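You operate a simulated robot arm through the tools that you are given. There is no shell and no other tool.

Carry out the task below with a simulated two-armed robot. There is one attempt and no reset: what you move stays moved.

TASK
Clamp the blue chassis, torque both screws to the card's figure, black first.
Fine: put the driver back in its dock.

The check looks at the end state, three seconds after you hand in, the way a careful person would. Anything else that was tipped, shoved, dropped, spilled or broken makes it a failure.

THE ROBOT
Two 6-joint arms with two-finger grippers on one trunk that stands fixed in place. Base frame: the origin is at the foot of the trunk, x ahead of it, y to its left, z up; the work surface is at about z = 0.74. Units: m, rad, N and s.
The left shoulder is at [0.03, 0.178, 0.938], the right one opposite. With the tool pointing down near the work surface each hand reaches from about 0.48 to 0.82 m from the base axis, measured 20 degrees to its own side. Payload 2.54 kg a hand.
The tool frame of a hand sits at the grasp point between the pads (the TCP): z along the fingers, y along the line on which they close. The tips reach 0.03 m beyond it. The gripper opens to 0.116 m; its body begins 0.095 m behind the TCP.
Orientation is that of the tool frame in the base frame, as a unit quaternion [x, y, z, w]. With the fingers straight down and closing along the base's y, the tool's x points along the base's -x, its y along +y and its z along -z.

THE INTERFACE
- The arms move only by the tool nudge_tool. It takes "left_targets", "right_targets" or both (then of equal length, played together; a hand with none holds still); each is a list of rows, each a list of 6 numbers: the shift along the tool's x, y, z in units of 100 mm (1.0 is 100 mm), then the turn, a rotation vector about the tool's x, y, z in units of 60 degrees (1.0 is 60 degrees). In form: [[dx, dy, dz, ax, ay, az], ...]. A call has 1 to 20 rows; each row is the pose to reach, as a shift and turn from the pose commanded when the call began, along the tool's axes at that moment. "left_jaw" and "right_jaw" are, for a hand that has rows, the gripper command, from -1 (fully open) to 1 (shut), values between in proportion, set as the call begins (left out, the last holds). A call with a number of a shift or a turn outside -1 to 1 is refused whole. Rows are played at 5 a second. More than 0.05 m and 0.15 rad between two rows, or a gripper value outside its range, and nothing of the call is played. Where a pose cannot be reached the arm comes as near as it can. A force on the tool above 40 N (or 10 N above the force at the start of the call, whichever is more), or a blocked arm, ends the call early, and 0.2 s more pass. The fingers move at their own pace (about 0.153 m/s each) and stop on an object; they squeeze with about 34 N. The grip force told is the motor's: it shows also when the fingers shut on nothing. Time passes only in rows, and 0.2 s behind the last, so rows that repeat a pose let the fingers close. It gives the time, the measured TCP pose, the force on the tool (base axes), the opening and the grip force at its end, in the units of the frame above (readings bear some noise), with the torque about the TCP (base axes, N m) and any sound that the robot's microphone picked up, and new pictures: "views" is both (left out), scene, wrist or none (wrist: the cameras of the hands that moved).
- Cameras (640 x 400 px; columns grow to the right, rows downward): "scene" is now at [0.0441, 0.0048, 1.6548]; the picture's right is [0.09, -1.00, 0.00], its down [-0.79, -0.07, -0.61] and it looks along [0.61, 0.05, -0.79] (base axes); focal length 317 px, centre (320, 200). "left" rides on the left gripper at [0.069, 0.015, -0.122] in its tool frame; the picture's right is [-0.21, 0.98, 0.00], its down [-0.83, -0.18, -0.53] and it looks along [-0.52, -0.11, 0.85] (tool axes); focal length 251 px, centre (320, 200). "right" rides on the right gripper at [0.069, -0.015, -0.122] in its tool frame; the picture's right is [0.21, 0.98, 0.00], its down [-0.83, 0.18, -0.53] and it looks along [-0.52, 0.11, 0.85] (tool axes); focal length 251 px, centre (320, 200). There is no depth. A picture from a camera that has moved, and an enlarged one, comes with that camera's place and axes in the base frame and with its lens.
- raise_lower(by): moves the trunk up (or, below 0, down) by that many m; the arms and the scene camera ride with it, the base frame stays. It gives what a move gives, with no picture.
- turn_head(pan, tilt): turns the head with the scene camera to pan (to the left, within 2.496 rad either way) and tilt (down, from -0.506 to 1.204), counted from straight ahead of the robot. It gives what a move gives, and a new picture of the scene camera.
- zoom(camera, box): a new picture of the part [left, top, right, bottom] of that camera's present view, enlarged. No time passes.
- job_done(): hands the job in; it is judged then, once.

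Nothing tells you positions but the pictures and the camera data. Unless the task says otherwise, let go and move clear before handing in.

The tools are called after ">>>" as a command line: name --argument value ..., lists and objects as JSON in quotes. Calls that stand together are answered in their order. nudge_tool: Moves the arms, as the interface text tells. Its arguments: {"type":"object","properties":{"left_targets":{"type":"array","items":{"type":"array","items":{"type":"number"}}},"left_jaw":{"type":"number"},"right_targets":{"type":"array","items":{"type":"array","items":{"type":"number"}}},"right_jaw":{"type":"number"},"views":{"type":"string","enum":["both","scene","wrist","none"]}},"required":[]} The other tools are called the same way: raise_lower (by) moves the trunk up or down; turn_head (pan, tilt) turns the head that bears the scene camera; zoom (camera, box) takes an enlarged picture of a part of a camera's view; job_done () hands the job in.

At the start:

```text
time_s: 0.0
left_ee_pos: [0.5455, 0.2604, 1.0401]
left_orientation: [0.0, 1.0, 0.0, 0.0]
left_force: [-0.5, 0.5, -0.7]
left_ft_torque: [0.02, 0.02, -0.04]
left_grip_width: 0.1163
left_gripper_force: 0.1
right_ee_pos: [0.522, -0.1175, 1.0502]
right_orientation: [0.0, 1.0, 0.001, 0.0]
right_force: [-0.3, 0.3, -0.4]
right_ft_torque: [-0.01, 0.0, 0.0]
right_grip_width: 0.1161
right_gripper_force: 0.0
trunk travel left (down, up): [-0.15, 0.39]
head pan, tilt (commanded): [0.089, 0.916]
```

scene: 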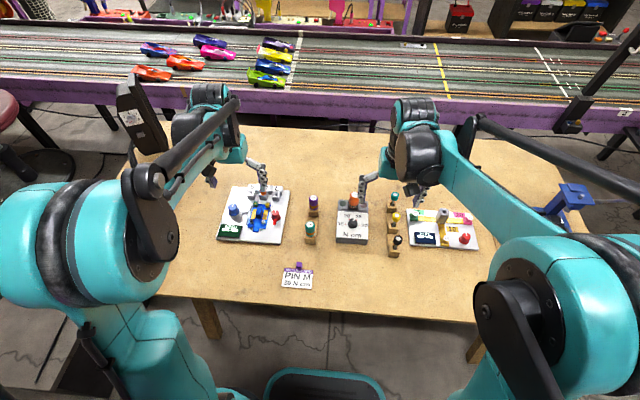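
right: 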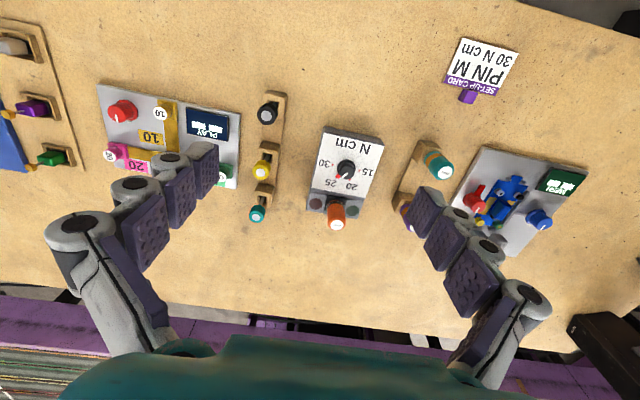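
left: 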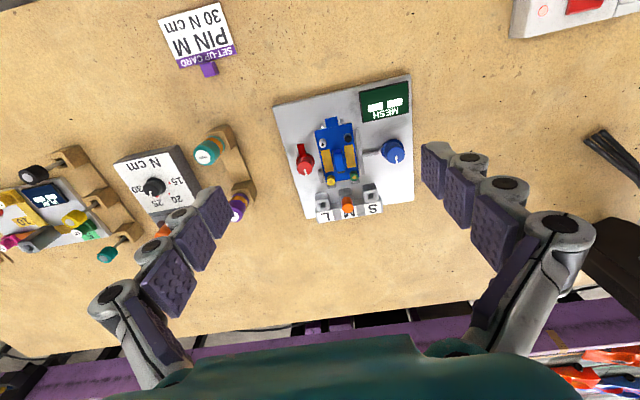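

I see a bench with a blue chassis on a fixture to the left, a driver/torque station in the middle, and a set-up card reading "PIN M, 30 N cm". I'll look closer before moving anything.

>>> zoom --camera "scene" --box '[210, 170, 300, 250]'

>>> zoom --camera "scene" --box '[270, 180, 420, 300]'

>>> zoom --camera "scene" --box '[380, 180, 500, 260]'

>>> zoom --camera "left" --box '[260, 70, 430, 230]'

>>> zoom --camera "right" --box '[240, 80, 480, 240]'

>>> zoom --camera "left" --box '[80, 120, 280, 270]'

```text
5.00 times, centred on (255, 210) of scene
camera zoom: at [0.0441, 0.0048, 1.6548], right [0.09, -1.0, 0.0], down [-0.79, -0.07, -0.61], along [0.61, 0.05, -0.79], focal length 1583 px, centre (645, 150)
```

zoom: 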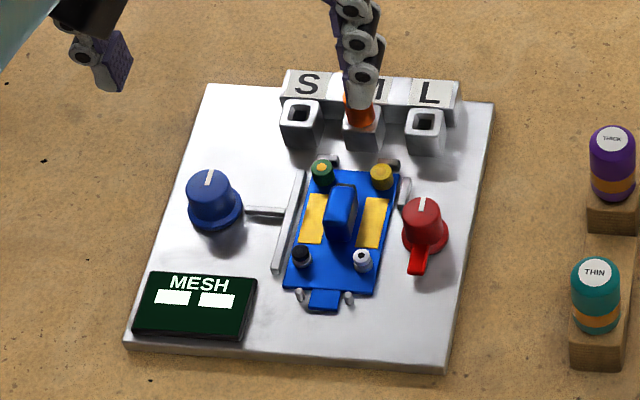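

```text
3.33 times, centred on (345, 240) of scene
camera zoom: at [0.0441, 0.0048, 1.6548], right [0.09, -1.0, 0.0], down [-0.79, -0.07, -0.61], along [0.61, 0.05, -0.79], focal length 1056 px, centre (237, 67)
```

zoom: 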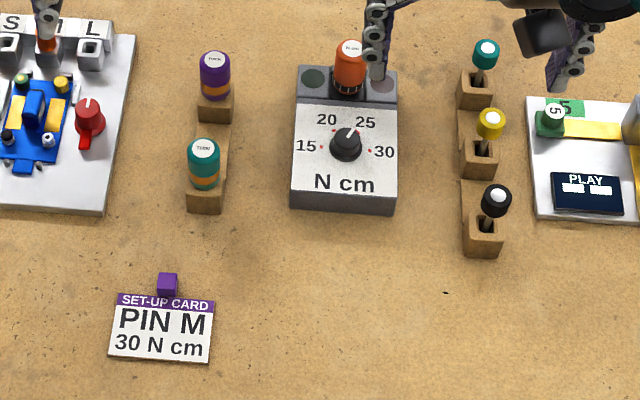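

```text
5.00 times, centred on (440, 220) of scene
camera zoom: at [0.0441, 0.0048, 1.6548], right [0.09, -1.0, 0.0], down [-0.79, -0.07, -0.61], along [0.61, 0.05, -0.79], focal length 1583 px, centre (-280, 100)
```

zoom: 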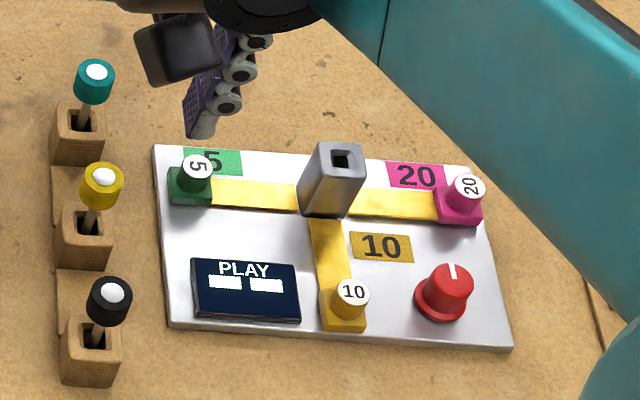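

```text
2.50 times, centred on (345, 150) of left
camera zoom: at [0.4772, 0.2754, 1.1627], right [0.21, 0.98, 0.0], down [0.83, -0.18, 0.53], along [0.52, -0.11, -0.85], focal length 629 px, centre (258, 325)
```

zoom: 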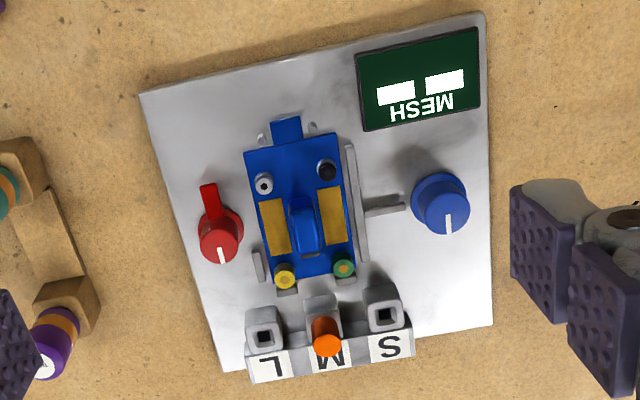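

```text
2.50 times, centred on (360, 160) of right
camera zoom: at [0.4525, -0.1336, 1.1703], right [-0.21, 0.98, 0.0], down [0.83, 0.18, 0.53], along [0.52, 0.11, -0.85], focal length 629 px, centre (220, 300)
```

zoom: 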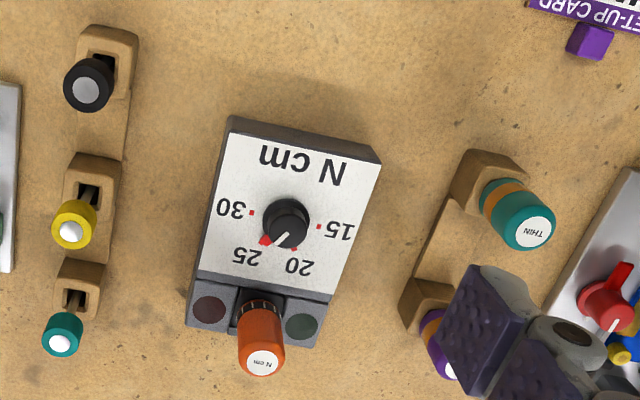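

```text
2.67 times, centred on (180, 195) of left
camera zoom: at [0.4772, 0.2754, 1.1627], right [0.21, 0.98, 0.0], down [0.83, -0.18, 0.53], along [0.52, -0.11, -0.85], focal length 670 px, centre (693, 213)
```

zoom: 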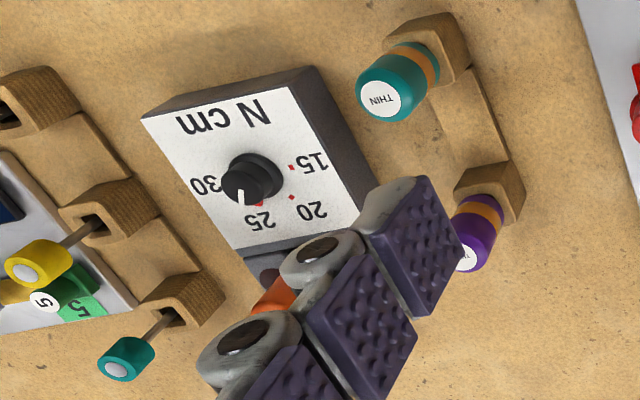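

The set-up card reads "PIN M, 30 N cm". The orange pin already appears to be in M, the torque dial is below 30, and the orange "N cm" tool in the station looks like the torque driver. I'll zoom in on the details of each.

>>> zoom --camera "left" --box '[290, 110, 380, 190]'

>>> zoom --camera "left" --box '[290, 170, 400, 230]'

>>> zoom --camera "right" --box '[300, 120, 390, 240]'

>>> zoom --camera "scene" --box '[330, 185, 380, 245]'

>>> zoom --camera "scene" --box '[235, 195, 285, 235]'

>>> zoom --camera "scene" --box '[500, 150, 640, 250]'

```text
5.00 times, centred on (335, 150) of left
camera zoom: at [0.4772, 0.2754, 1.1627], right [0.21, 0.98, 0.0], down [0.83, -0.18, 0.53], along [0.52, -0.11, -0.85], focal length 1257 px, centre (245, 450)
```

zoom: 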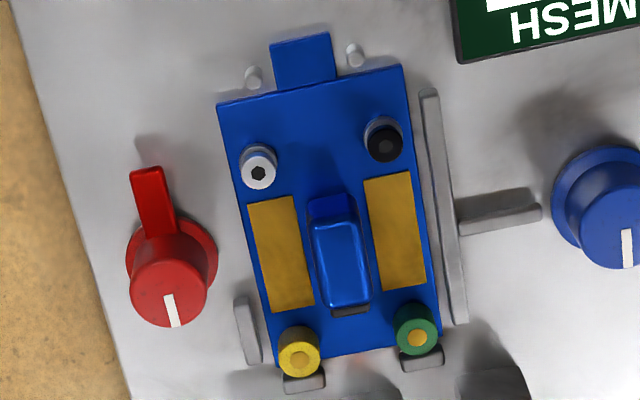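

```text
5.82 times, centred on (345, 200) of left
camera zoom: at [0.4772, 0.2754, 1.1627], right [0.21, 0.98, 0.0], down [0.83, -0.18, 0.53], along [0.52, -0.11, -0.85], focal length 1463 px, centre (174, 200)
```

zoom: 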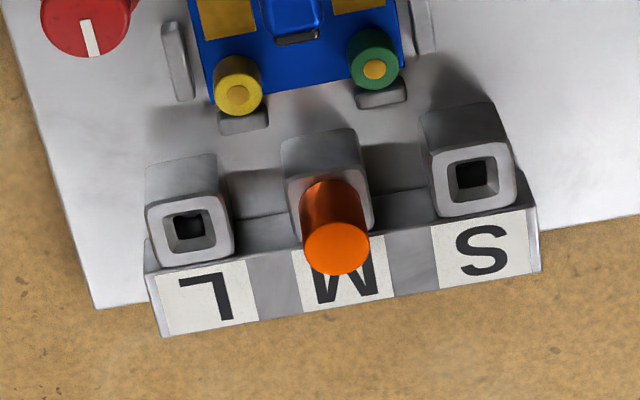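

```text
3.33 times, centred on (345, 180) of right
camera zoom: at [0.4525, -0.1336, 1.1703], right [-0.21, 0.98, 0.0], down [0.83, 0.18, 0.53], along [0.52, 0.11, -0.85], focal length 838 px, centre (237, 267)
```

zoom: 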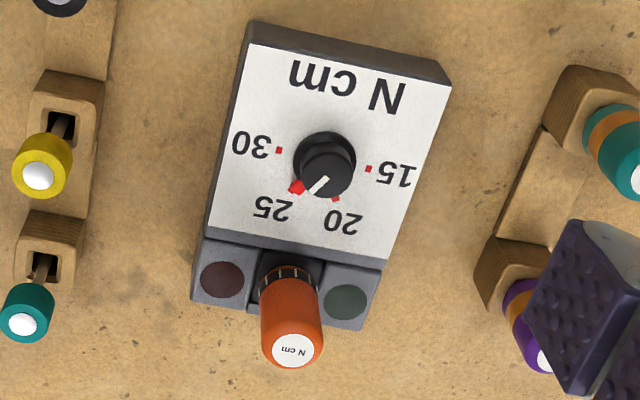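

```text
6.67 times, centred on (355, 215) of scene
camera zoom: at [0.0441, 0.0048, 1.6548], right [0.09, -1.0, 0.0], down [-0.79, -0.07, -0.61], along [0.61, 0.05, -0.79], focal length 2111 px, centre (87, 100)
```

zoom: 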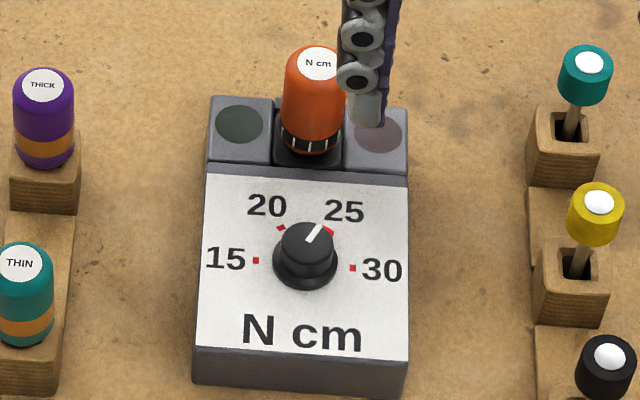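

```text
10.00 times, centred on (260, 215) of scene
camera zoom: at [0.0441, 0.0048, 1.6548], right [0.09, -1.0, 0.0], down [-0.79, -0.07, -0.61], along [0.61, 0.05, -0.79], focal length 3166 px, centre (920, 50)
```

zoom: 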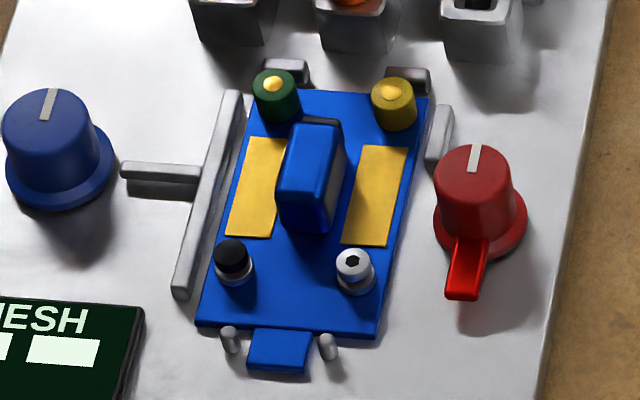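

```text
4.00 times, centred on (570, 200) of scene
camera zoom: at [0.0441, 0.0048, 1.6548], right [0.09, -1.0, 0.0], down [-0.79, -0.07, -0.61], along [0.61, 0.05, -0.79], focal length 1267 px, centre (-680, 200)
```

zoom: 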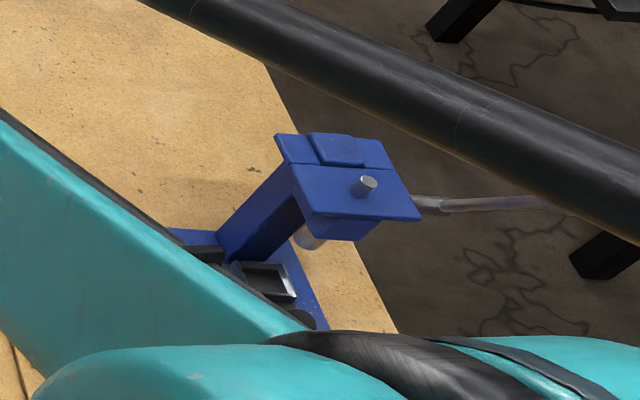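

The fixture is square to the base axes. I place the red clamp knob near (0.643, 0.212), its tab pointing at the robot, so it should need about 90° clockwise. The torque dial is near (0.62, -0.052) and points at 25. I'll hover the left hand over the clamp knob and the right hand over the dial.

>>> nudge_tool --left_targets '[[-0.2, -0.1, 0.18, 0, 0, 0], [-0.4, -0.2, 0.36, 0, 0, 0], [-0.6, -0.3, 0.54, 0, 0, 0], [-0.8, -0.4, 0.72, 0, 0, 0], [-0.975, -0.484, 0.9, 0, 0, 0]]' --right_targets '[[-0.2, 0.13, 0.19, 0, 0, 0], [-0.4, 0.26, 0.38, 0, 0, 0], [-0.6, 0.39, 0.57, 0, 0, 0], [-0.8, 0.52, 0.76, 0, 0, 0], [-0.98, 0.655, 0.95, 0, 0, 0]]' --left_jaw -0.1 --right_jaw -0.1

```text
time_s: 1.2
left_ee_pos: [0.643, 0.2107, 0.9499]
left_orientation: [0.0, 1.0, 0.001, -0.001]
left_force: [-0.1, 1.1, -0.2]
left_ft_torque: [0.0, 0.03, 0.04]
left_grip_width: 0.0634
left_gripper_force: 0.1
right_ee_pos: [0.6213, -0.0527, 0.9535]
right_orientation: [0.0, 1.0, 0.0, 0.0]
right_force: [1.3, -0.3, 0.0]
right_ft_torque: [0.0, 0.02, 0.01]
right_grip_width: 0.0638
right_gripper_force: 0.1
trunk travel left (down, up): [-0.15, 0.39]
head pan, tilt (commanded): [0.089, 0.916]
camera scene: at [0.0465, 0.0051, 1.6547], right [0.09, -1.0, 0.0], down [-0.79, -0.07, -0.61], along [0.6, 0.05, -0.79], focal length 317 px, centre (320, 200)
camera right: at [0.5524, -0.0681, 1.0747], right [-0.21, 0.98, 0.0], down [0.83, 0.18, 0.53], along [0.52, 0.11, -0.85], focal length 251 px, centre (320, 200)
camera left: at [0.5757, 0.2263, 1.0715], right [0.21, 0.98, 0.0], down [0.83, -0.18, 0.53], along [0.52, -0.11, -0.85], focal length 251 px, centre (320, 200)
```

scene: 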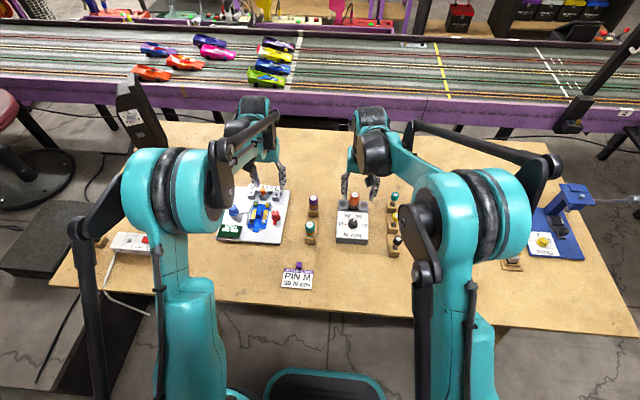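
right: 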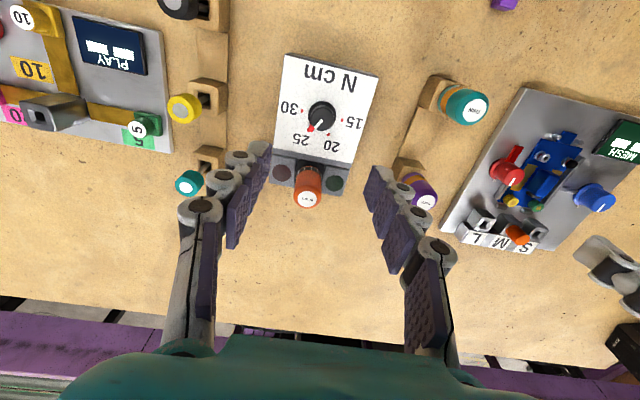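
left: 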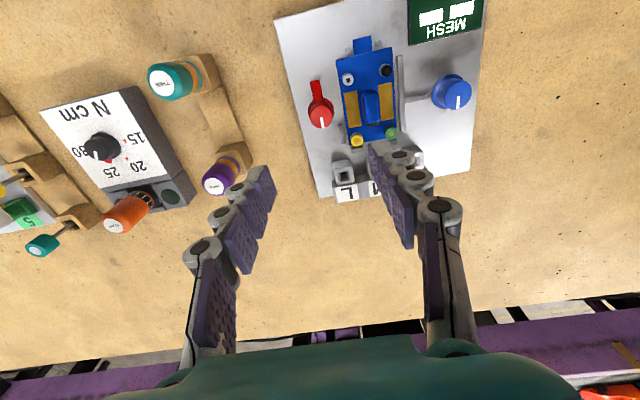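

Both hands are where I commanded them, and the pictures agree with my estimates to a few mm. Next I'll come down to closer hover heights and pre-turn both wrists counter-clockwise.

>>> nudge_tool --left_targets '[[0.0, 0, 0.1, 0, 0, -0.12], [0, 0, 0.2, 0, 0, -0.24], [0, 0, 0.3, 0, 0, -0.36], [0, 0, 0.4, 0, 0, -0.48], [0, 0, 0.5, 0, 0, -0.6], [0, 0, 0.6, 0, 0, -0.72], [0, 0, 0.7, 0, 0, -0.84], [0, 0, 0.8, 0, 0, -0.96]]' --right_targets '[[0, 0, 0.1, 0, 0, -0.06], [0, 0, 0.2, 0, 0, -0.12], [0, 0, 0.3, 0, 0, -0.18], [0, 0, 0.4, 0, 0, -0.25], [0, 0, 0.5, 0, 0, -0.31], [0, 0, 0.6, 0, 0, -0.37], [0, 0, 0.7, 0, 0, -0.44], [0, 0, 0.75, 0, 0, -0.5]]'

```text
time_s: 3.0
left_ee_pos: [0.6417, 0.2128, 0.8709]
left_orientation: [-0.482, 0.876, 0.0, 0.0]
left_force: [0.0, 0.2, -0.1]
left_ft_torque: [0.04, -0.01, -0.02]
left_grip_width: 0.0641
left_gripper_force: 0.0
right_ee_pos: [0.6198, -0.0518, 0.8783]
right_orientation: [-0.26, 0.966, 0.0, -0.001]
right_force: [0.3, -0.8, -0.8]
right_ft_torque: [-0.01, 0.01, 0.03]
right_grip_width: 0.0638
right_gripper_force: 0.1
trunk travel left (down, up): [-0.15, 0.39]
head pan, tilt (commanded): [0.089, 0.916]
camera scene: at [0.0444, 0.0048, 1.6548], right [0.09, -1.0, 0.0], down [-0.79, -0.07, -0.61], along [0.61, 0.05, -0.79], focal length 317 px, centre (320, 200)
camera right: at [0.5676, -0.1005, 1.0002], right [-0.68, 0.74, 0.0], down [0.62, 0.57, 0.53], along [0.39, 0.36, -0.85], focal length 251 px, centre (320, 200)
camera left: at [0.5941, 0.1616, 0.9923], right [-0.71, 0.7, 0.0], down [0.59, 0.6, 0.53], along [0.38, 0.38, -0.85], focal length 251 px, centre (320, 200)
```

scene: 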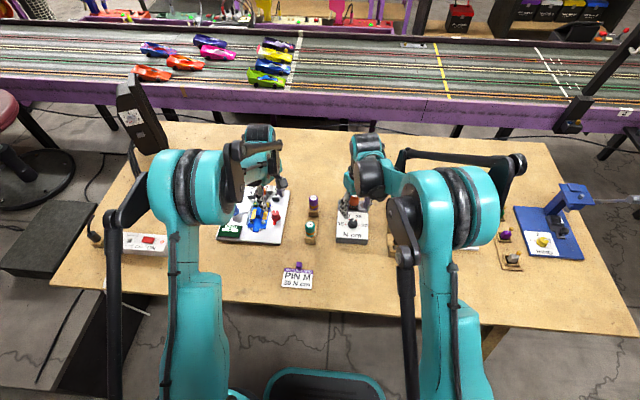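
right: 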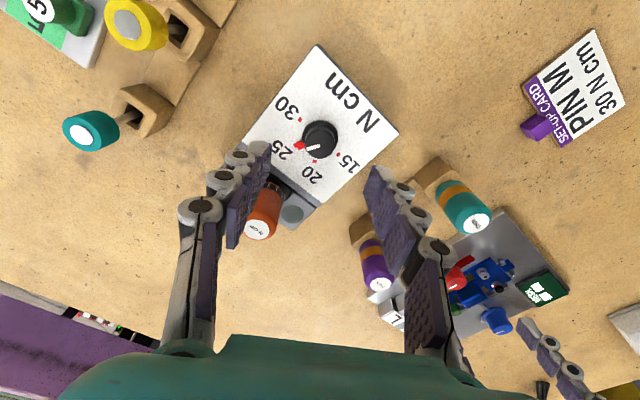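
left: 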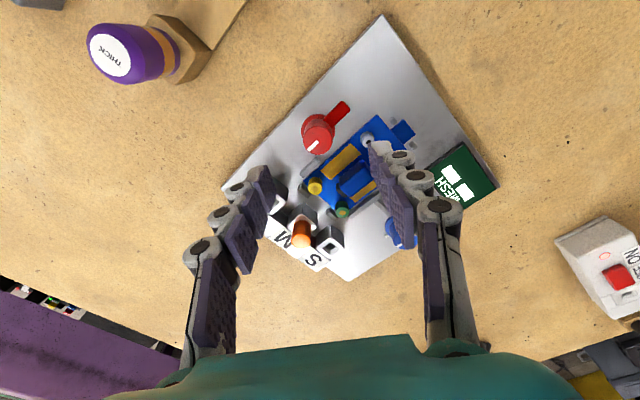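

The hands are centred over both knobs to within about 3 mm. I'll finish the left wrist turn so its fingers close along x, clear of the screws, and come down a little more with both.

>>> nudge_tool --left_targets '[[0, 0, 0.1, 0, 0, -0.135], [0, 0, 0.2, 0, 0, -0.27], [0, 0, 0.3, 0, 0, -0.405], [0, 0, 0.4, 0, 0, -0.54], [0, 0, 0.4, 0, 0, -0.54]]' --right_targets '[[0, 0, 0.1, 0, 0, 0], [0, 0, 0.2, 0, 0, 0], [0, 0, 0.3, 0, 0, 0], [0, 0, 0.4, 0, 0, 0], [0, 0, 0.45, 0, 0, 0]]'

```text
time_s: 4.2
left_ee_pos: [0.6417, 0.2127, 0.8297]
left_orientation: [0.708, -0.707, 0.0, 0.0]
left_force: [-0.2, -0.8, -0.2]
left_ft_torque: [0.0, -0.01, 0.02]
left_grip_width: 0.0638
left_gripper_force: 0.1
right_ee_pos: [0.6195, -0.0531, 0.8348]
right_orientation: [-0.26, 0.966, 0.0, 0.0]
right_force: [1.0, 0.2, 0.0]
right_ft_torque: [-0.02, 0.02, 0.0]
right_grip_width: 0.0639
right_gripper_force: 0.0
trunk travel left (down, up): [-0.15, 0.39]
head pan, tilt (commanded): [0.089, 0.916]
camera scene: at [0.0442, 0.0048, 1.6548], right [0.09, -1.0, 0.0], down [-0.79, -0.07, -0.61], along [0.61, 0.05, -0.79], focal length 317 px, centre (320, 200)
camera right: at [0.5674, -0.1007, 0.9552], right [-0.67, 0.74, 0.0], down [0.62, 0.57, 0.53], along [0.39, 0.36, -0.85], focal length 251 px, centre (320, 200)
camera left: at [0.6286, 0.1426, 0.9521], right [-0.98, 0.21, 0.0], down [0.18, 0.83, 0.53], along [0.11, 0.52, -0.85], focal length 251 px, centre (320, 200)
```

scene: 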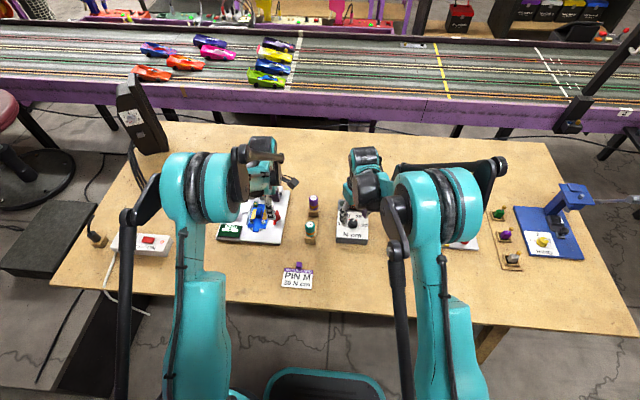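
right: 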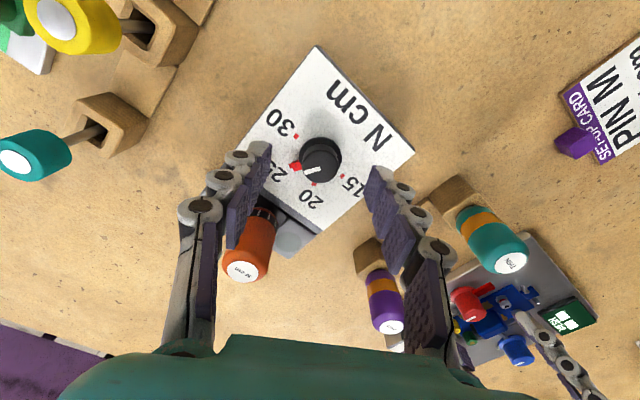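
left: 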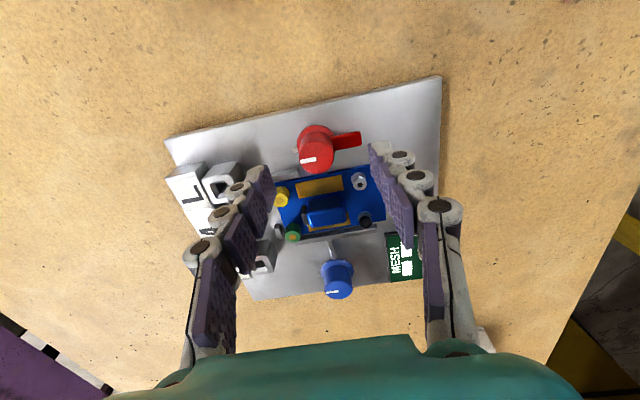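

The left hand is now square over the clamp knob with its fingers closing along x. I'll zoom in on both knobs to check heights and finger clearance before going down.

>>> zoom --camera "left" --box '[220, 100, 420, 225]'

>>> zoom --camera "right" --box '[220, 80, 420, 205]'

>>> zoom --camera "scene" --box '[220, 170, 380, 270]'

```text
3.20 times, centred on (320, 162) of left
camera zoom: at [0.6286, 0.1426, 0.9521], right [-0.98, 0.21, 0.0], down [0.18, 0.83, 0.53], along [0.11, 0.52, -0.85], focal length 805 px, centre (320, 320)
```

zoom: 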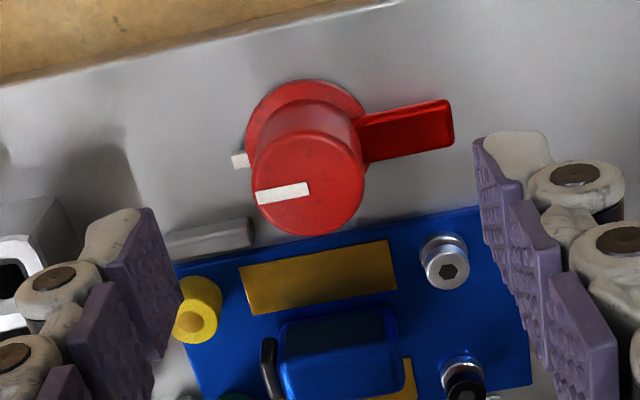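

```text
3.20 times, centred on (320, 142) of right
camera zoom: at [0.5674, -0.1007, 0.9552], right [-0.67, 0.74, 0.0], down [0.62, 0.57, 0.53], along [0.39, 0.36, -0.85], focal length 805 px, centre (320, 384)
```

zoom: 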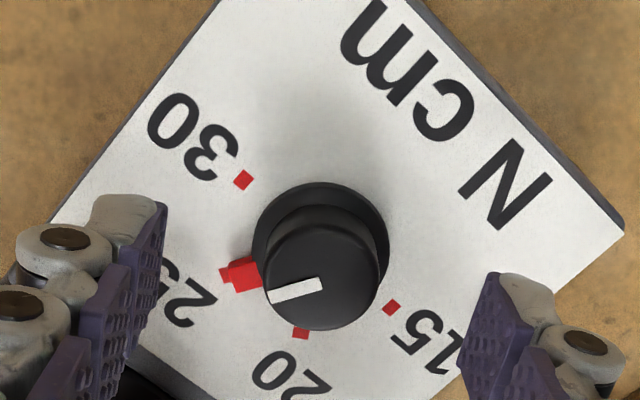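

```text
4.00 times, centred on (300, 220) of scene
camera zoom: at [0.0442, 0.0048, 1.6548], right [0.09, -1.0, 0.0], down [-0.79, -0.07, -0.61], along [0.61, 0.05, -0.79], focal length 1267 px, centre (400, 120)
```

zoom: 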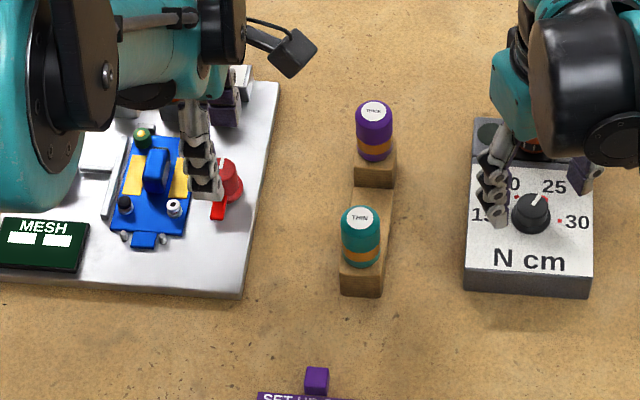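

The dial's pointer sits exactly on 25, and 30 is 60° clockwise from it. Fingers are clear of the screws and the tab. I'll lower both hands slightly and re-check centring.

>>> nudge_tool --left_targets '[[0.015, -0.01, 0.06, 0, 0, 0], [0.03, -0.02, 0.12, 0, 0, 0], [0.03, -0.02, 0.18, 0, 0, 0]]' --right_targets '[[0, 0, 0.06, 0, 0, 0], [0, 0, 0.12, 0, 0, 0], [0, 0, 0.2, 0, 0, 0]]' --left_jaw 0.1 --right_jaw 0.1

>>> zoom --camera "left" --box '[220, 100, 420, 225]'

>>> zoom --camera "right" --box '[220, 100, 420, 225]'

```text
time_s: 5.0
left_ee_pos: [0.6449, 0.2085, 0.8125]
left_orientation: [0.708, -0.706, 0.0, 0.0]
left_force: [0.4, 0.5, 0.9]
left_ft_torque: [0.01, 0.05, 0.01]
left_grip_width: 0.0524
left_gripper_force: 0.0
right_ee_pos: [0.6201, -0.0524, 0.8146]
right_orientation: [-0.259, 0.966, 0.0, 0.0]
right_force: [0.1, 0.5, 0.0]
right_ft_torque: [-0.01, 0.0, 0.0]
right_grip_width: 0.0522
right_gripper_force: 0.1
trunk travel left (down, up): [-0.15, 0.39]
head pan, tilt (commanded): [0.089, 0.916]
camera scene: at [0.0446, 0.0048, 1.6548], right [0.09, -1.0, 0.0], down [-0.79, -0.07, -0.61], along [0.61, 0.05, -0.79], focal length 317 px, centre (320, 200)
camera right: at [0.5677, -0.1006, 0.935], right [-0.67, 0.74, 0.0], down [0.62, 0.57, 0.53], along [0.39, 0.36, -0.85], focal length 251 px, centre (320, 200)
camera left: at [0.6309, 0.1398, 0.9344], right [-0.98, 0.21, 0.0], down [0.18, 0.83, 0.53], along [0.11, 0.52, -0.85], focal length 251 px, centre (320, 200)
```

scene: 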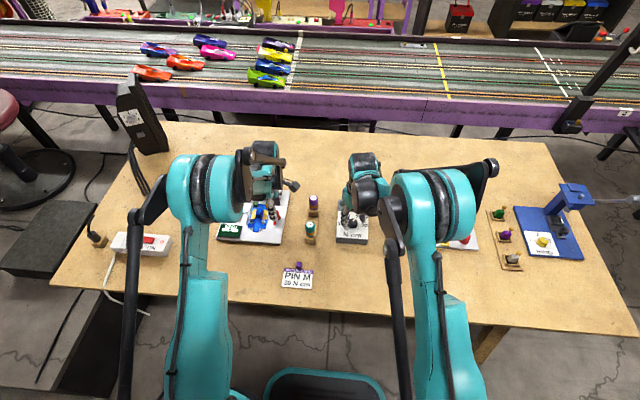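
right: 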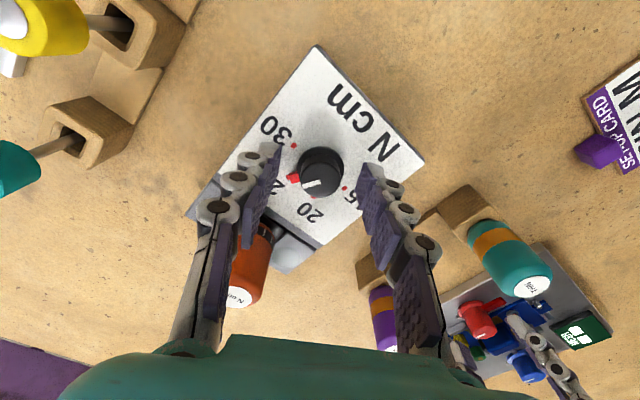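
left: 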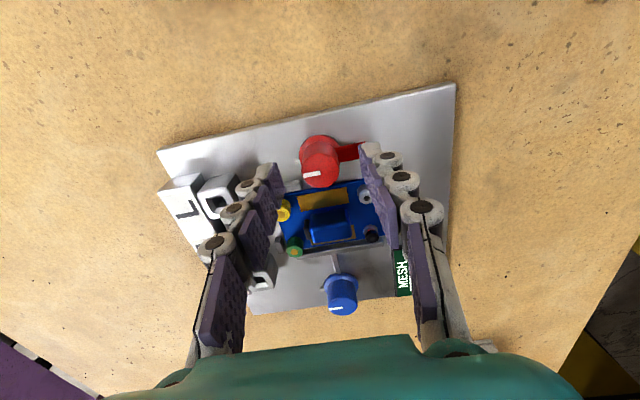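

```text
3.20 times, centred on (320, 162) of left
camera zoom: at [0.6309, 0.1398, 0.9344], right [-0.98, 0.21, 0.0], down [0.18, 0.83, 0.53], along [0.11, 0.52, -0.85], focal length 805 px, centre (320, 320)
```

zoom: 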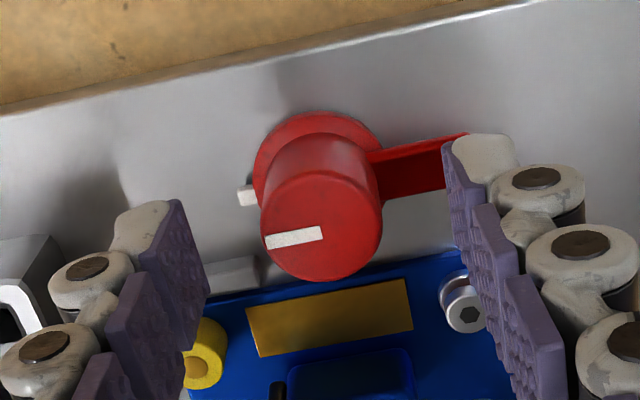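

```text
3.20 times, centred on (320, 162) of right
camera zoom: at [0.5677, -0.1006, 0.935], right [-0.67, 0.74, 0.0], down [0.62, 0.57, 0.53], along [0.39, 0.36, -0.85], focal length 805 px, centre (320, 320)
```

zoom: 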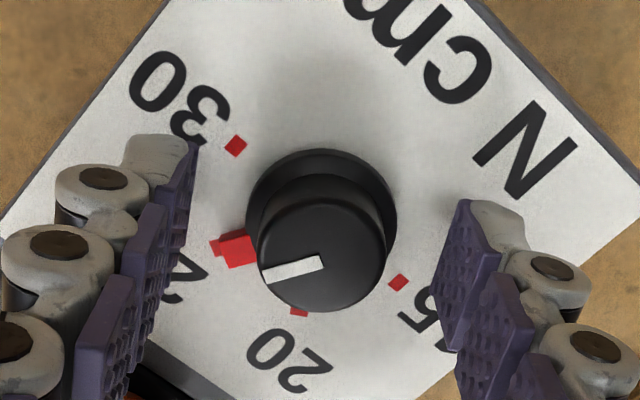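

Both hands are centred on their knobs to within 1–2 mm, with the knob tops at about z 0.787 (red) and 0.797 (dial). I'll lower to gripping height, staying above the red tab and the dial panel, and then close.

>>> nudge_tool --left_targets '[[0, 0, 0.05, 0, 0, 0], [0, 0, 0.09, 0, 0, 0], [0, 0, 0.09, 0, 0, 0]]' --right_targets '[[0, 0, 0.015, 0, 0, 0], [0, 0, 0.03, 0, 0, 0], [0, 0, 0.03, 0, 0, 0]]' --views "none"

>>> nudge_tool --left_targets '[[0, 0, 0, 0, 0, 0], [0, 0, 0, 0, 0, 0], [0, 0, 0, 0, 0, 0]]' --right_targets '[[0, 0, 0, 0, 0, 0], [0, 0, 0, 0, 0, 0], [0, 0, 0, 0, 0, 0]]' --left_jaw 1 --right_jaw 1

```text
time_s: 5.8
left_ee_pos: [0.6442, 0.2096, 0.8032]
left_orientation: [0.707, -0.707, 0.001, 0.0]
left_force: [-0.2, 0.0, 0.2]
left_ft_torque: [0.01, 0.01, -0.05]
left_grip_width: 0.0523
left_gripper_force: 0.0
right_ee_pos: [0.6195, -0.0526, 0.8107]
right_orientation: [-0.258, 0.966, 0.0, -0.001]
right_force: [-0.3, 0.2, -0.1]
right_ft_torque: [0.02, 0.02, 0.01]
right_grip_width: 0.0521
right_gripper_force: 0.0
trunk travel left (down, up): [-0.15, 0.39]
head pan, tilt (commanded): [0.089, 0.916]
```

```text
time_s: 6.6
left_ee_pos: [0.6441, 0.2097, 0.8039]
left_orientation: [0.708, -0.706, 0.0, -0.001]
left_force: [9.7, -2.6, 4.2]
left_ft_torque: [0.21, -0.36, -0.03]
left_grip_width: 0.0249
left_gripper_force: 45.4
right_ee_pos: [0.6191, -0.0518, 0.8112]
right_orientation: [-0.259, 0.966, 0.001, 0.0]
right_force: [-8.4, 8.9, -1.2]
right_ft_torque: [0.37, 0.15, 0.07]
right_grip_width: 0.0251
right_gripper_force: 45.1
trunk travel left (down, up): [-0.15, 0.39]
head pan, tilt (commanded): [0.089, 0.916]
camera scene: at [0.044, 0.0053, 1.6548], right [0.09, -1.0, 0.0], down [-0.79, -0.07, -0.61], along [0.61, 0.05, -0.79], focal length 317 px, centre (320, 200)
camera right: at [0.567, -0.1, 0.932], right [-0.67, 0.74, 0.0], down [0.62, 0.57, 0.53], along [0.39, 0.36, -0.85], focal length 251 px, centre (320, 200)
camera left: at [0.631, 0.14, 0.9257], right [-0.98, 0.21, 0.0], down [0.18, 0.83, 0.53], along [0.12, 0.52, -0.85], focal length 251 px, centre (320, 200)
```

scene: 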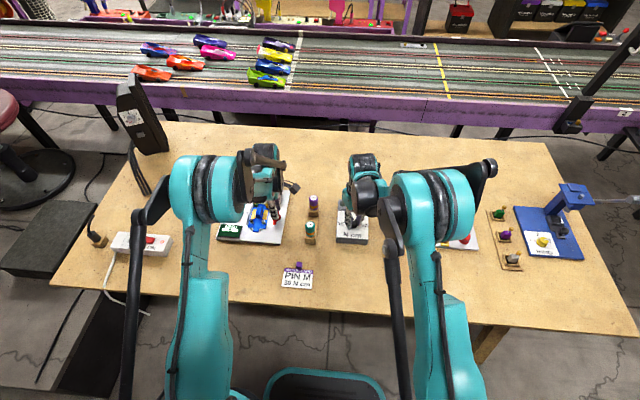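
right: 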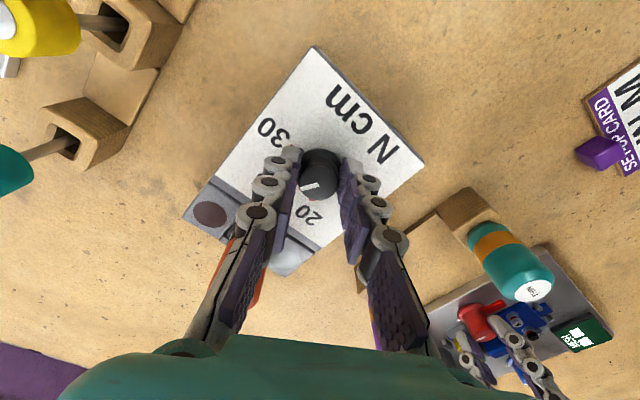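
left: 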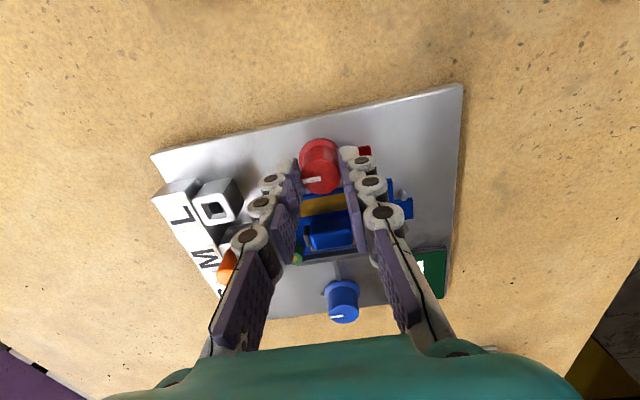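

Both knobs are gripped, at about 25 mm each. I'll turn the red clamp knob clockwise first, part of the way, watching the forces.

>>> nudge_tool --left_targets '[[0, 0, 0, 0, 0, 0.12], [0, 0, 0, 0, 0, 0.24], [0, 0, 0, 0, 0, 0.36], [0, 0, 0, 0, 0, 0.48]]' --views "wrist"

```text
time_s: 7.6
left_ee_pos: [0.6433, 0.2098, 0.8043]
left_orientation: [-0.508, 0.862, 0.001, 0.0]
left_force: [5.8, -0.3, 9.5]
left_ft_torque: [-0.03, -0.12, -0.02]
left_grip_width: 0.0254
left_gripper_force: 45.2
right_ee_pos: [0.6192, -0.0521, 0.8114]
right_orientation: [-0.259, 0.966, 0.0, 0.0]
right_force: [-9.2, 12.4, -8.8]
right_ft_torque: [0.2, 0.57, 0.06]
right_grip_width: 0.0249
right_gripper_force: 45.2
trunk travel left (down, up): [-0.15, 0.39]
head pan, tilt (commanded): [0.089, 0.916]
camera left: at [0.5984, 0.1563, 0.9257], right [-0.75, 0.66, 0.0], down [0.56, 0.64, 0.53], along [0.35, 0.4, -0.85], focal length 251 px, centre (320, 200)
```

left: 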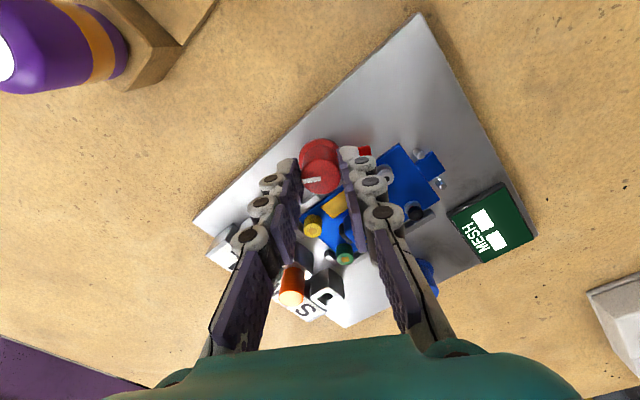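

The knob is turning freely with the hand and the forces are low. I'll continue clockwise to complete 90°.

>>> nudge_tool --left_targets '[[0, 0, 0, 0, 0, 0.12], [0, 0, 0, 0, 0, 0.24], [0, 0, 0, 0, 0, 0.36], [0, 0, 0, 0, 0, 0.48], [0, 0, 0, 0, 0, 0.6], [0, 0, 0, 0, 0, 0.72], [0, 0, 0, 0, 0, 0.84]]' --views "wrist"

>>> zoom --camera "left" --box '[220, 80, 460, 240]'

```text
time_s: 9.2
left_ee_pos: [0.6422, 0.2117, 0.8042]
left_orientation: [-0.095, 0.995, 0.001, -0.002]
left_force: [-31.7, 14.9, 7.2]
left_ft_torque: [0.61, 0.09, 0.08]
left_grip_width: 0.0251
left_gripper_force: 45.9
right_ee_pos: [0.62, -0.0523, 0.8109]
right_orientation: [-0.259, 0.966, -0.001, 0.0]
right_force: [-0.8, 7.9, -32.0]
right_ft_torque: [0.37, -0.23, 0.04]
right_grip_width: 0.0254
right_gripper_force: 44.6
trunk travel left (down, up): [-0.15, 0.39]
head pan, tilt (commanded): [0.089, 0.916]
camera left: at [0.5733, 0.2132, 0.9259], right [0.03, 1.0, 0.0], down [0.85, -0.02, 0.53], along [0.53, -0.01, -0.85], focal length 251 px, centre (320, 200)
```

left: 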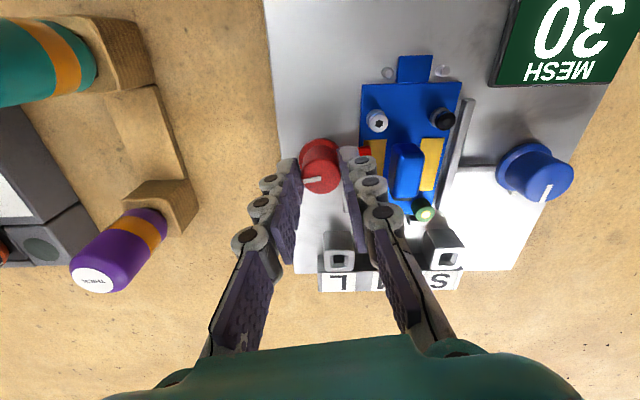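

```text
2.50 times, centred on (340, 160) of left
camera zoom: at [0.5733, 0.2132, 0.9259], right [0.03, 1.0, 0.0], down [0.85, -0.02, 0.53], along [0.53, -0.01, -0.85], focal length 629 px, centre (270, 300)
```

zoom: 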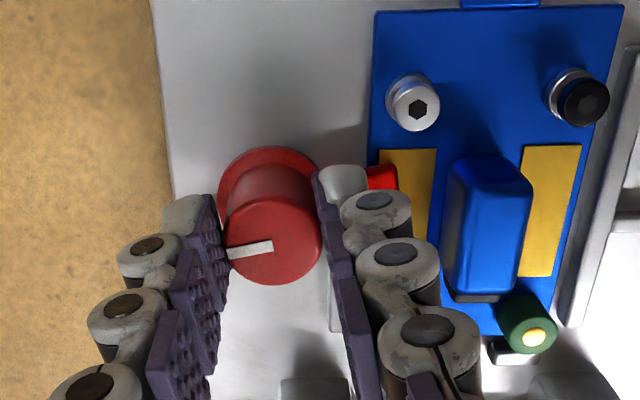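

The MESH display has lit up with "30", and the tab has swung onto the chassis, so the clamp is engaging. There is some side force because my grip is a few mm off the knob's axis. I'll relieve that and finish the last ~11°.

>>> nudge_tool --left_targets '[[0.024, 0.035, 0, 0, 0, 0.03], [0.024, 0.035, 0, 0, 0, 0.09], [0.024, 0.035, 0, 0, 0, 0.14], [0.024, 0.035, 0, 0, 0, 0.18], [0.024, 0.035, 0, 0, 0, 0.18]]' --views "both"

>>> zoom --camera "left" --box '[220, 80, 460, 240]'

```text
time_s: 10.4
left_ee_pos: [0.6421, 0.2117, 0.8041]
left_orientation: [0.001, 1.0, -0.001, 0.001]
left_force: [-3.6, 4.7, 11.7]
left_ft_torque: [0.13, 0.17, 0.02]
left_grip_width: 0.025
left_gripper_force: 44.9
right_ee_pos: [0.6186, -0.0529, 0.8125]
right_orientation: [-0.259, 0.966, 0.0, 0.0]
right_force: [-9.7, 12.0, -21.2]
right_ft_torque: [0.06, 0.66, 0.06]
right_grip_width: 0.0249
right_gripper_force: 45.2
trunk travel left (down, up): [-0.15, 0.39]
head pan, tilt (commanded): [0.089, 0.916]
camera scene: at [0.0437, 0.0062, 1.6548], right [0.09, -1.0, 0.0], down [-0.79, -0.07, -0.61], along [0.61, 0.05, -0.79], focal length 317 px, centre (320, 200)
camera left: at [0.5743, 0.2274, 0.9255], right [0.22, 0.98, 0.0], down [0.82, -0.18, 0.54], along [0.52, -0.12, -0.84], focal length 251 px, centre (320, 200)
```

scene: 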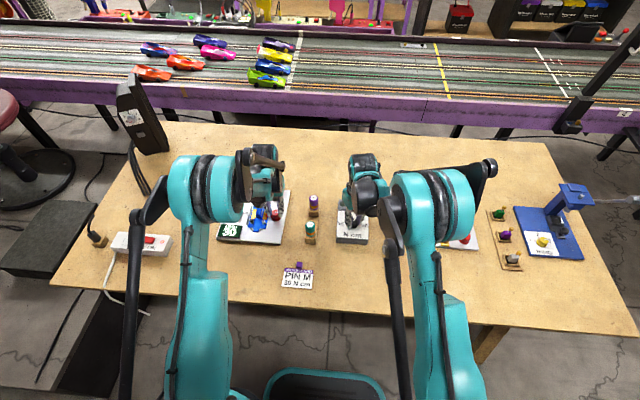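
left: 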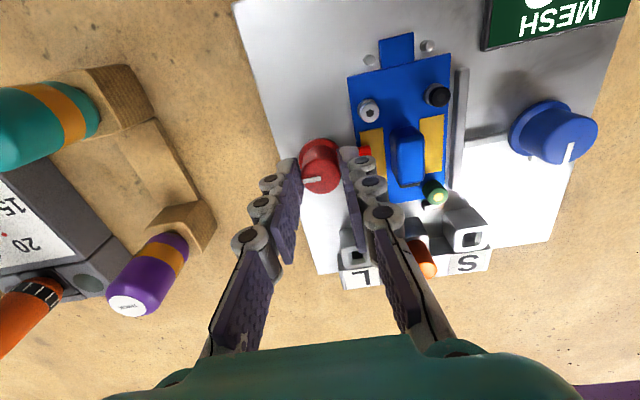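

```text
2.50 times, centred on (340, 160) of left
camera zoom: at [0.5743, 0.2274, 0.9255], right [0.22, 0.98, 0.0], down [0.82, -0.18, 0.54], along [0.52, -0.12, -0.84], focal length 629 px, centre (270, 300)
```

zoom: 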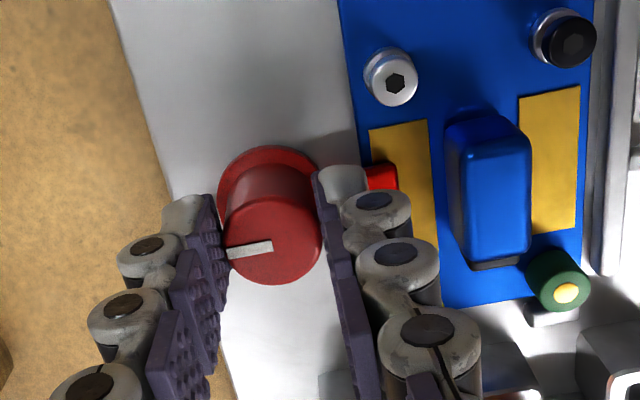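

The knob has made its full 90° with little residual force. I'll open the left fingers slightly, lift straight up, and check the clamp.

>>> nudge_tool --left_targets '[[0, 0, 0, 0, 0, 0], [0, 0, 0, 0, 0, 0], [0, 0, -0.15, 0, 0, 0], [0, 0, -0.4, 0, 0, 0], [0, 0, -0.7, 0, 0, 0], [0, 0, -1.0, 0, 0, 0]]' --left_jaw 0.35

>>> zoom --camera "left" --box '[240, 20, 480, 180]'

>>> zoom --camera "scene" --box '[210, 180, 300, 250]'

```text
time_s: 11.8
left_ee_pos: [0.6401, 0.2122, 0.9048]
left_orientation: [0.0, 1.0, -0.001, 0.0]
left_force: [-0.4, 0.4, -0.3]
left_ft_torque: [0.03, -0.02, 0.01]
left_grip_width: 0.0375
left_gripper_force: 0.0
right_ee_pos: [0.619, -0.051, 0.8115]
right_orientation: [-0.259, 0.966, 0.001, 0.0]
right_force: [-14.3, 12.6, -8.8]
right_ft_torque: [0.32, 0.32, 0.11]
right_grip_width: 0.0251
right_gripper_force: 45.3
trunk travel left (down, up): [-0.15, 0.39]
head pan, tilt (commanded): [0.089, 0.916]
camera scene: at [0.0434, 0.0063, 1.6548], right [0.09, -1.0, 0.0], down [-0.79, -0.07, -0.61], along [0.61, 0.05, -0.79], focal length 317 px, centre (320, 200)
camera left: at [0.5725, 0.2282, 1.0256], right [0.21, 0.98, 0.0], down [0.83, -0.18, 0.53], along [0.52, -0.12, -0.85], focal length 251 px, centre (320, 200)
```

scene: 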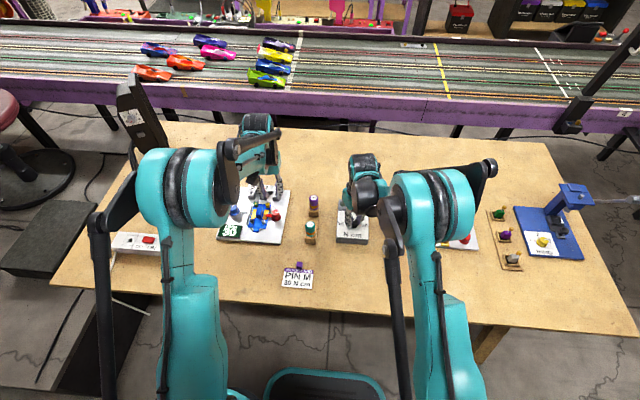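
left: 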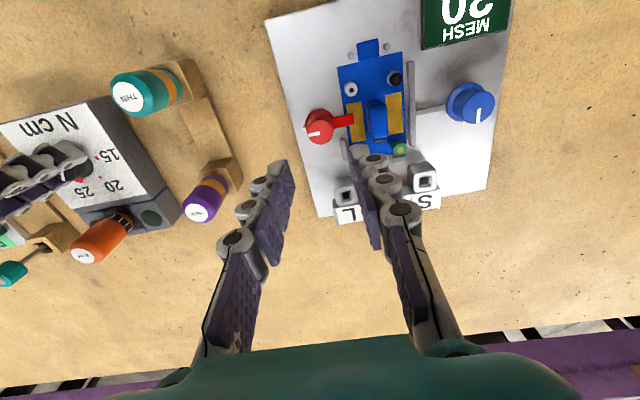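

```text
2.50 times, centred on (360, 100) of left
camera zoom: at [0.5725, 0.2282, 1.0256], right [0.21, 0.98, 0.0], down [0.83, -0.18, 0.53], along [0.52, -0.12, -0.85], focal length 629 px, centre (220, 450)
```

zoom: 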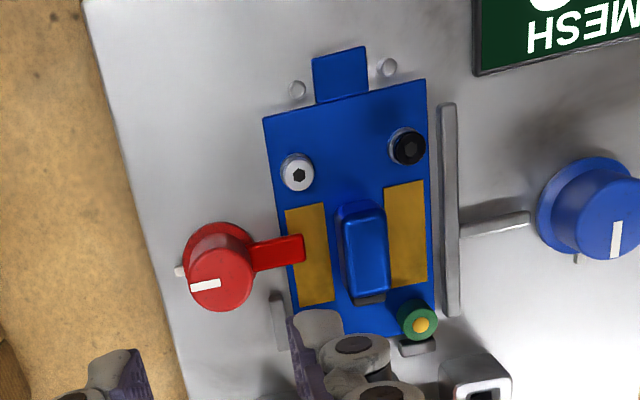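

```text
5.71 times, centred on (255, 215) of scene
camera zoom: at [0.0434, 0.0063, 1.6548], right [0.09, -1.0, 0.0], down [-0.79, -0.07, -0.61], along [0.61, 0.05, -0.79], focal length 1809 px, centre (691, 114)
```

zoom: 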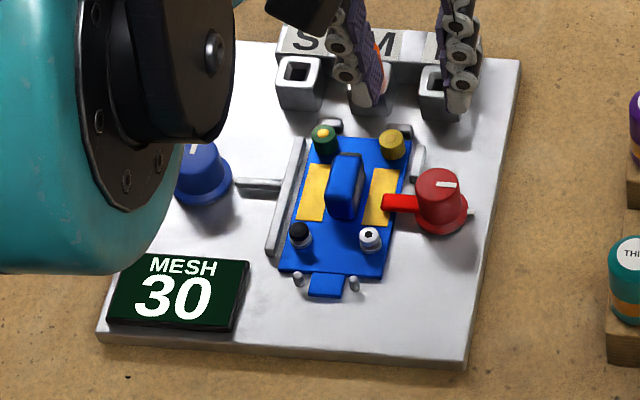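

The clamp tab now lies over the chassis edge and MESH reads 30, so the chassis is clamped. Next I'll turn the dial 60° clockwise from 25 to 30 with the right hand.

>>> nudge_tool --right_targets '[[0.004, 0.016, 0, 0, 0, 0.1], [0.004, 0.016, 0, 0, 0, 0.2], [0.004, 0.016, 0, 0, 0, 0.3], [0.004, 0.016, 0, 0, 0, 0.4], [0.004, 0.016, 0, 0, 0, 0.5]]' --views "wrist"

>>> zoom --camera "right" --box '[220, 80, 420, 205]'

```text
time_s: 13.0
left_ee_pos: [0.6413, 0.2128, 0.9036]
left_orientation: [-0.001, 1.0, 0.0, -0.001]
left_force: [1.1, 0.1, -0.6]
left_ft_torque: [-0.02, 0.03, -0.03]
left_grip_width: 0.0376
left_gripper_force: 0.1
right_ee_pos: [0.6191, -0.0498, 0.8119]
right_orientation: [0.001, 1.0, 0.0, 0.0]
right_force: [-4.3, 14.9, -3.8]
right_ft_torque: [0.44, -0.15, 0.09]
right_grip_width: 0.0251
right_gripper_force: 44.8
trunk travel left (down, up): [-0.15, 0.39]
head pan, tilt (commanded): [0.089, 0.916]
camera right: at [0.5493, -0.0653, 0.9322], right [-0.21, 0.98, 0.0], down [0.83, 0.18, 0.53], along [0.52, 0.11, -0.85], focal length 251 px, centre (320, 200)
```

right: 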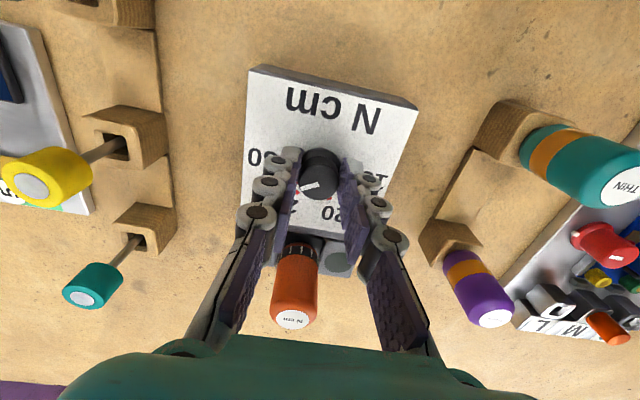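

```text
3.20 times, centred on (320, 142) of right
camera zoom: at [0.5493, -0.0653, 0.9322], right [-0.21, 0.98, 0.0], down [0.83, 0.18, 0.53], along [0.52, 0.11, -0.85], focal length 805 px, centre (320, 384)
```

zoom: 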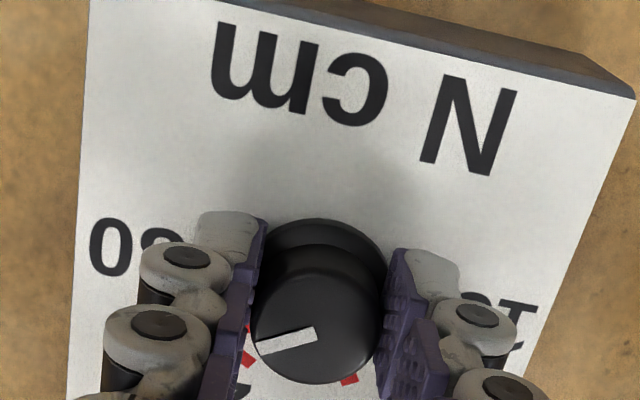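

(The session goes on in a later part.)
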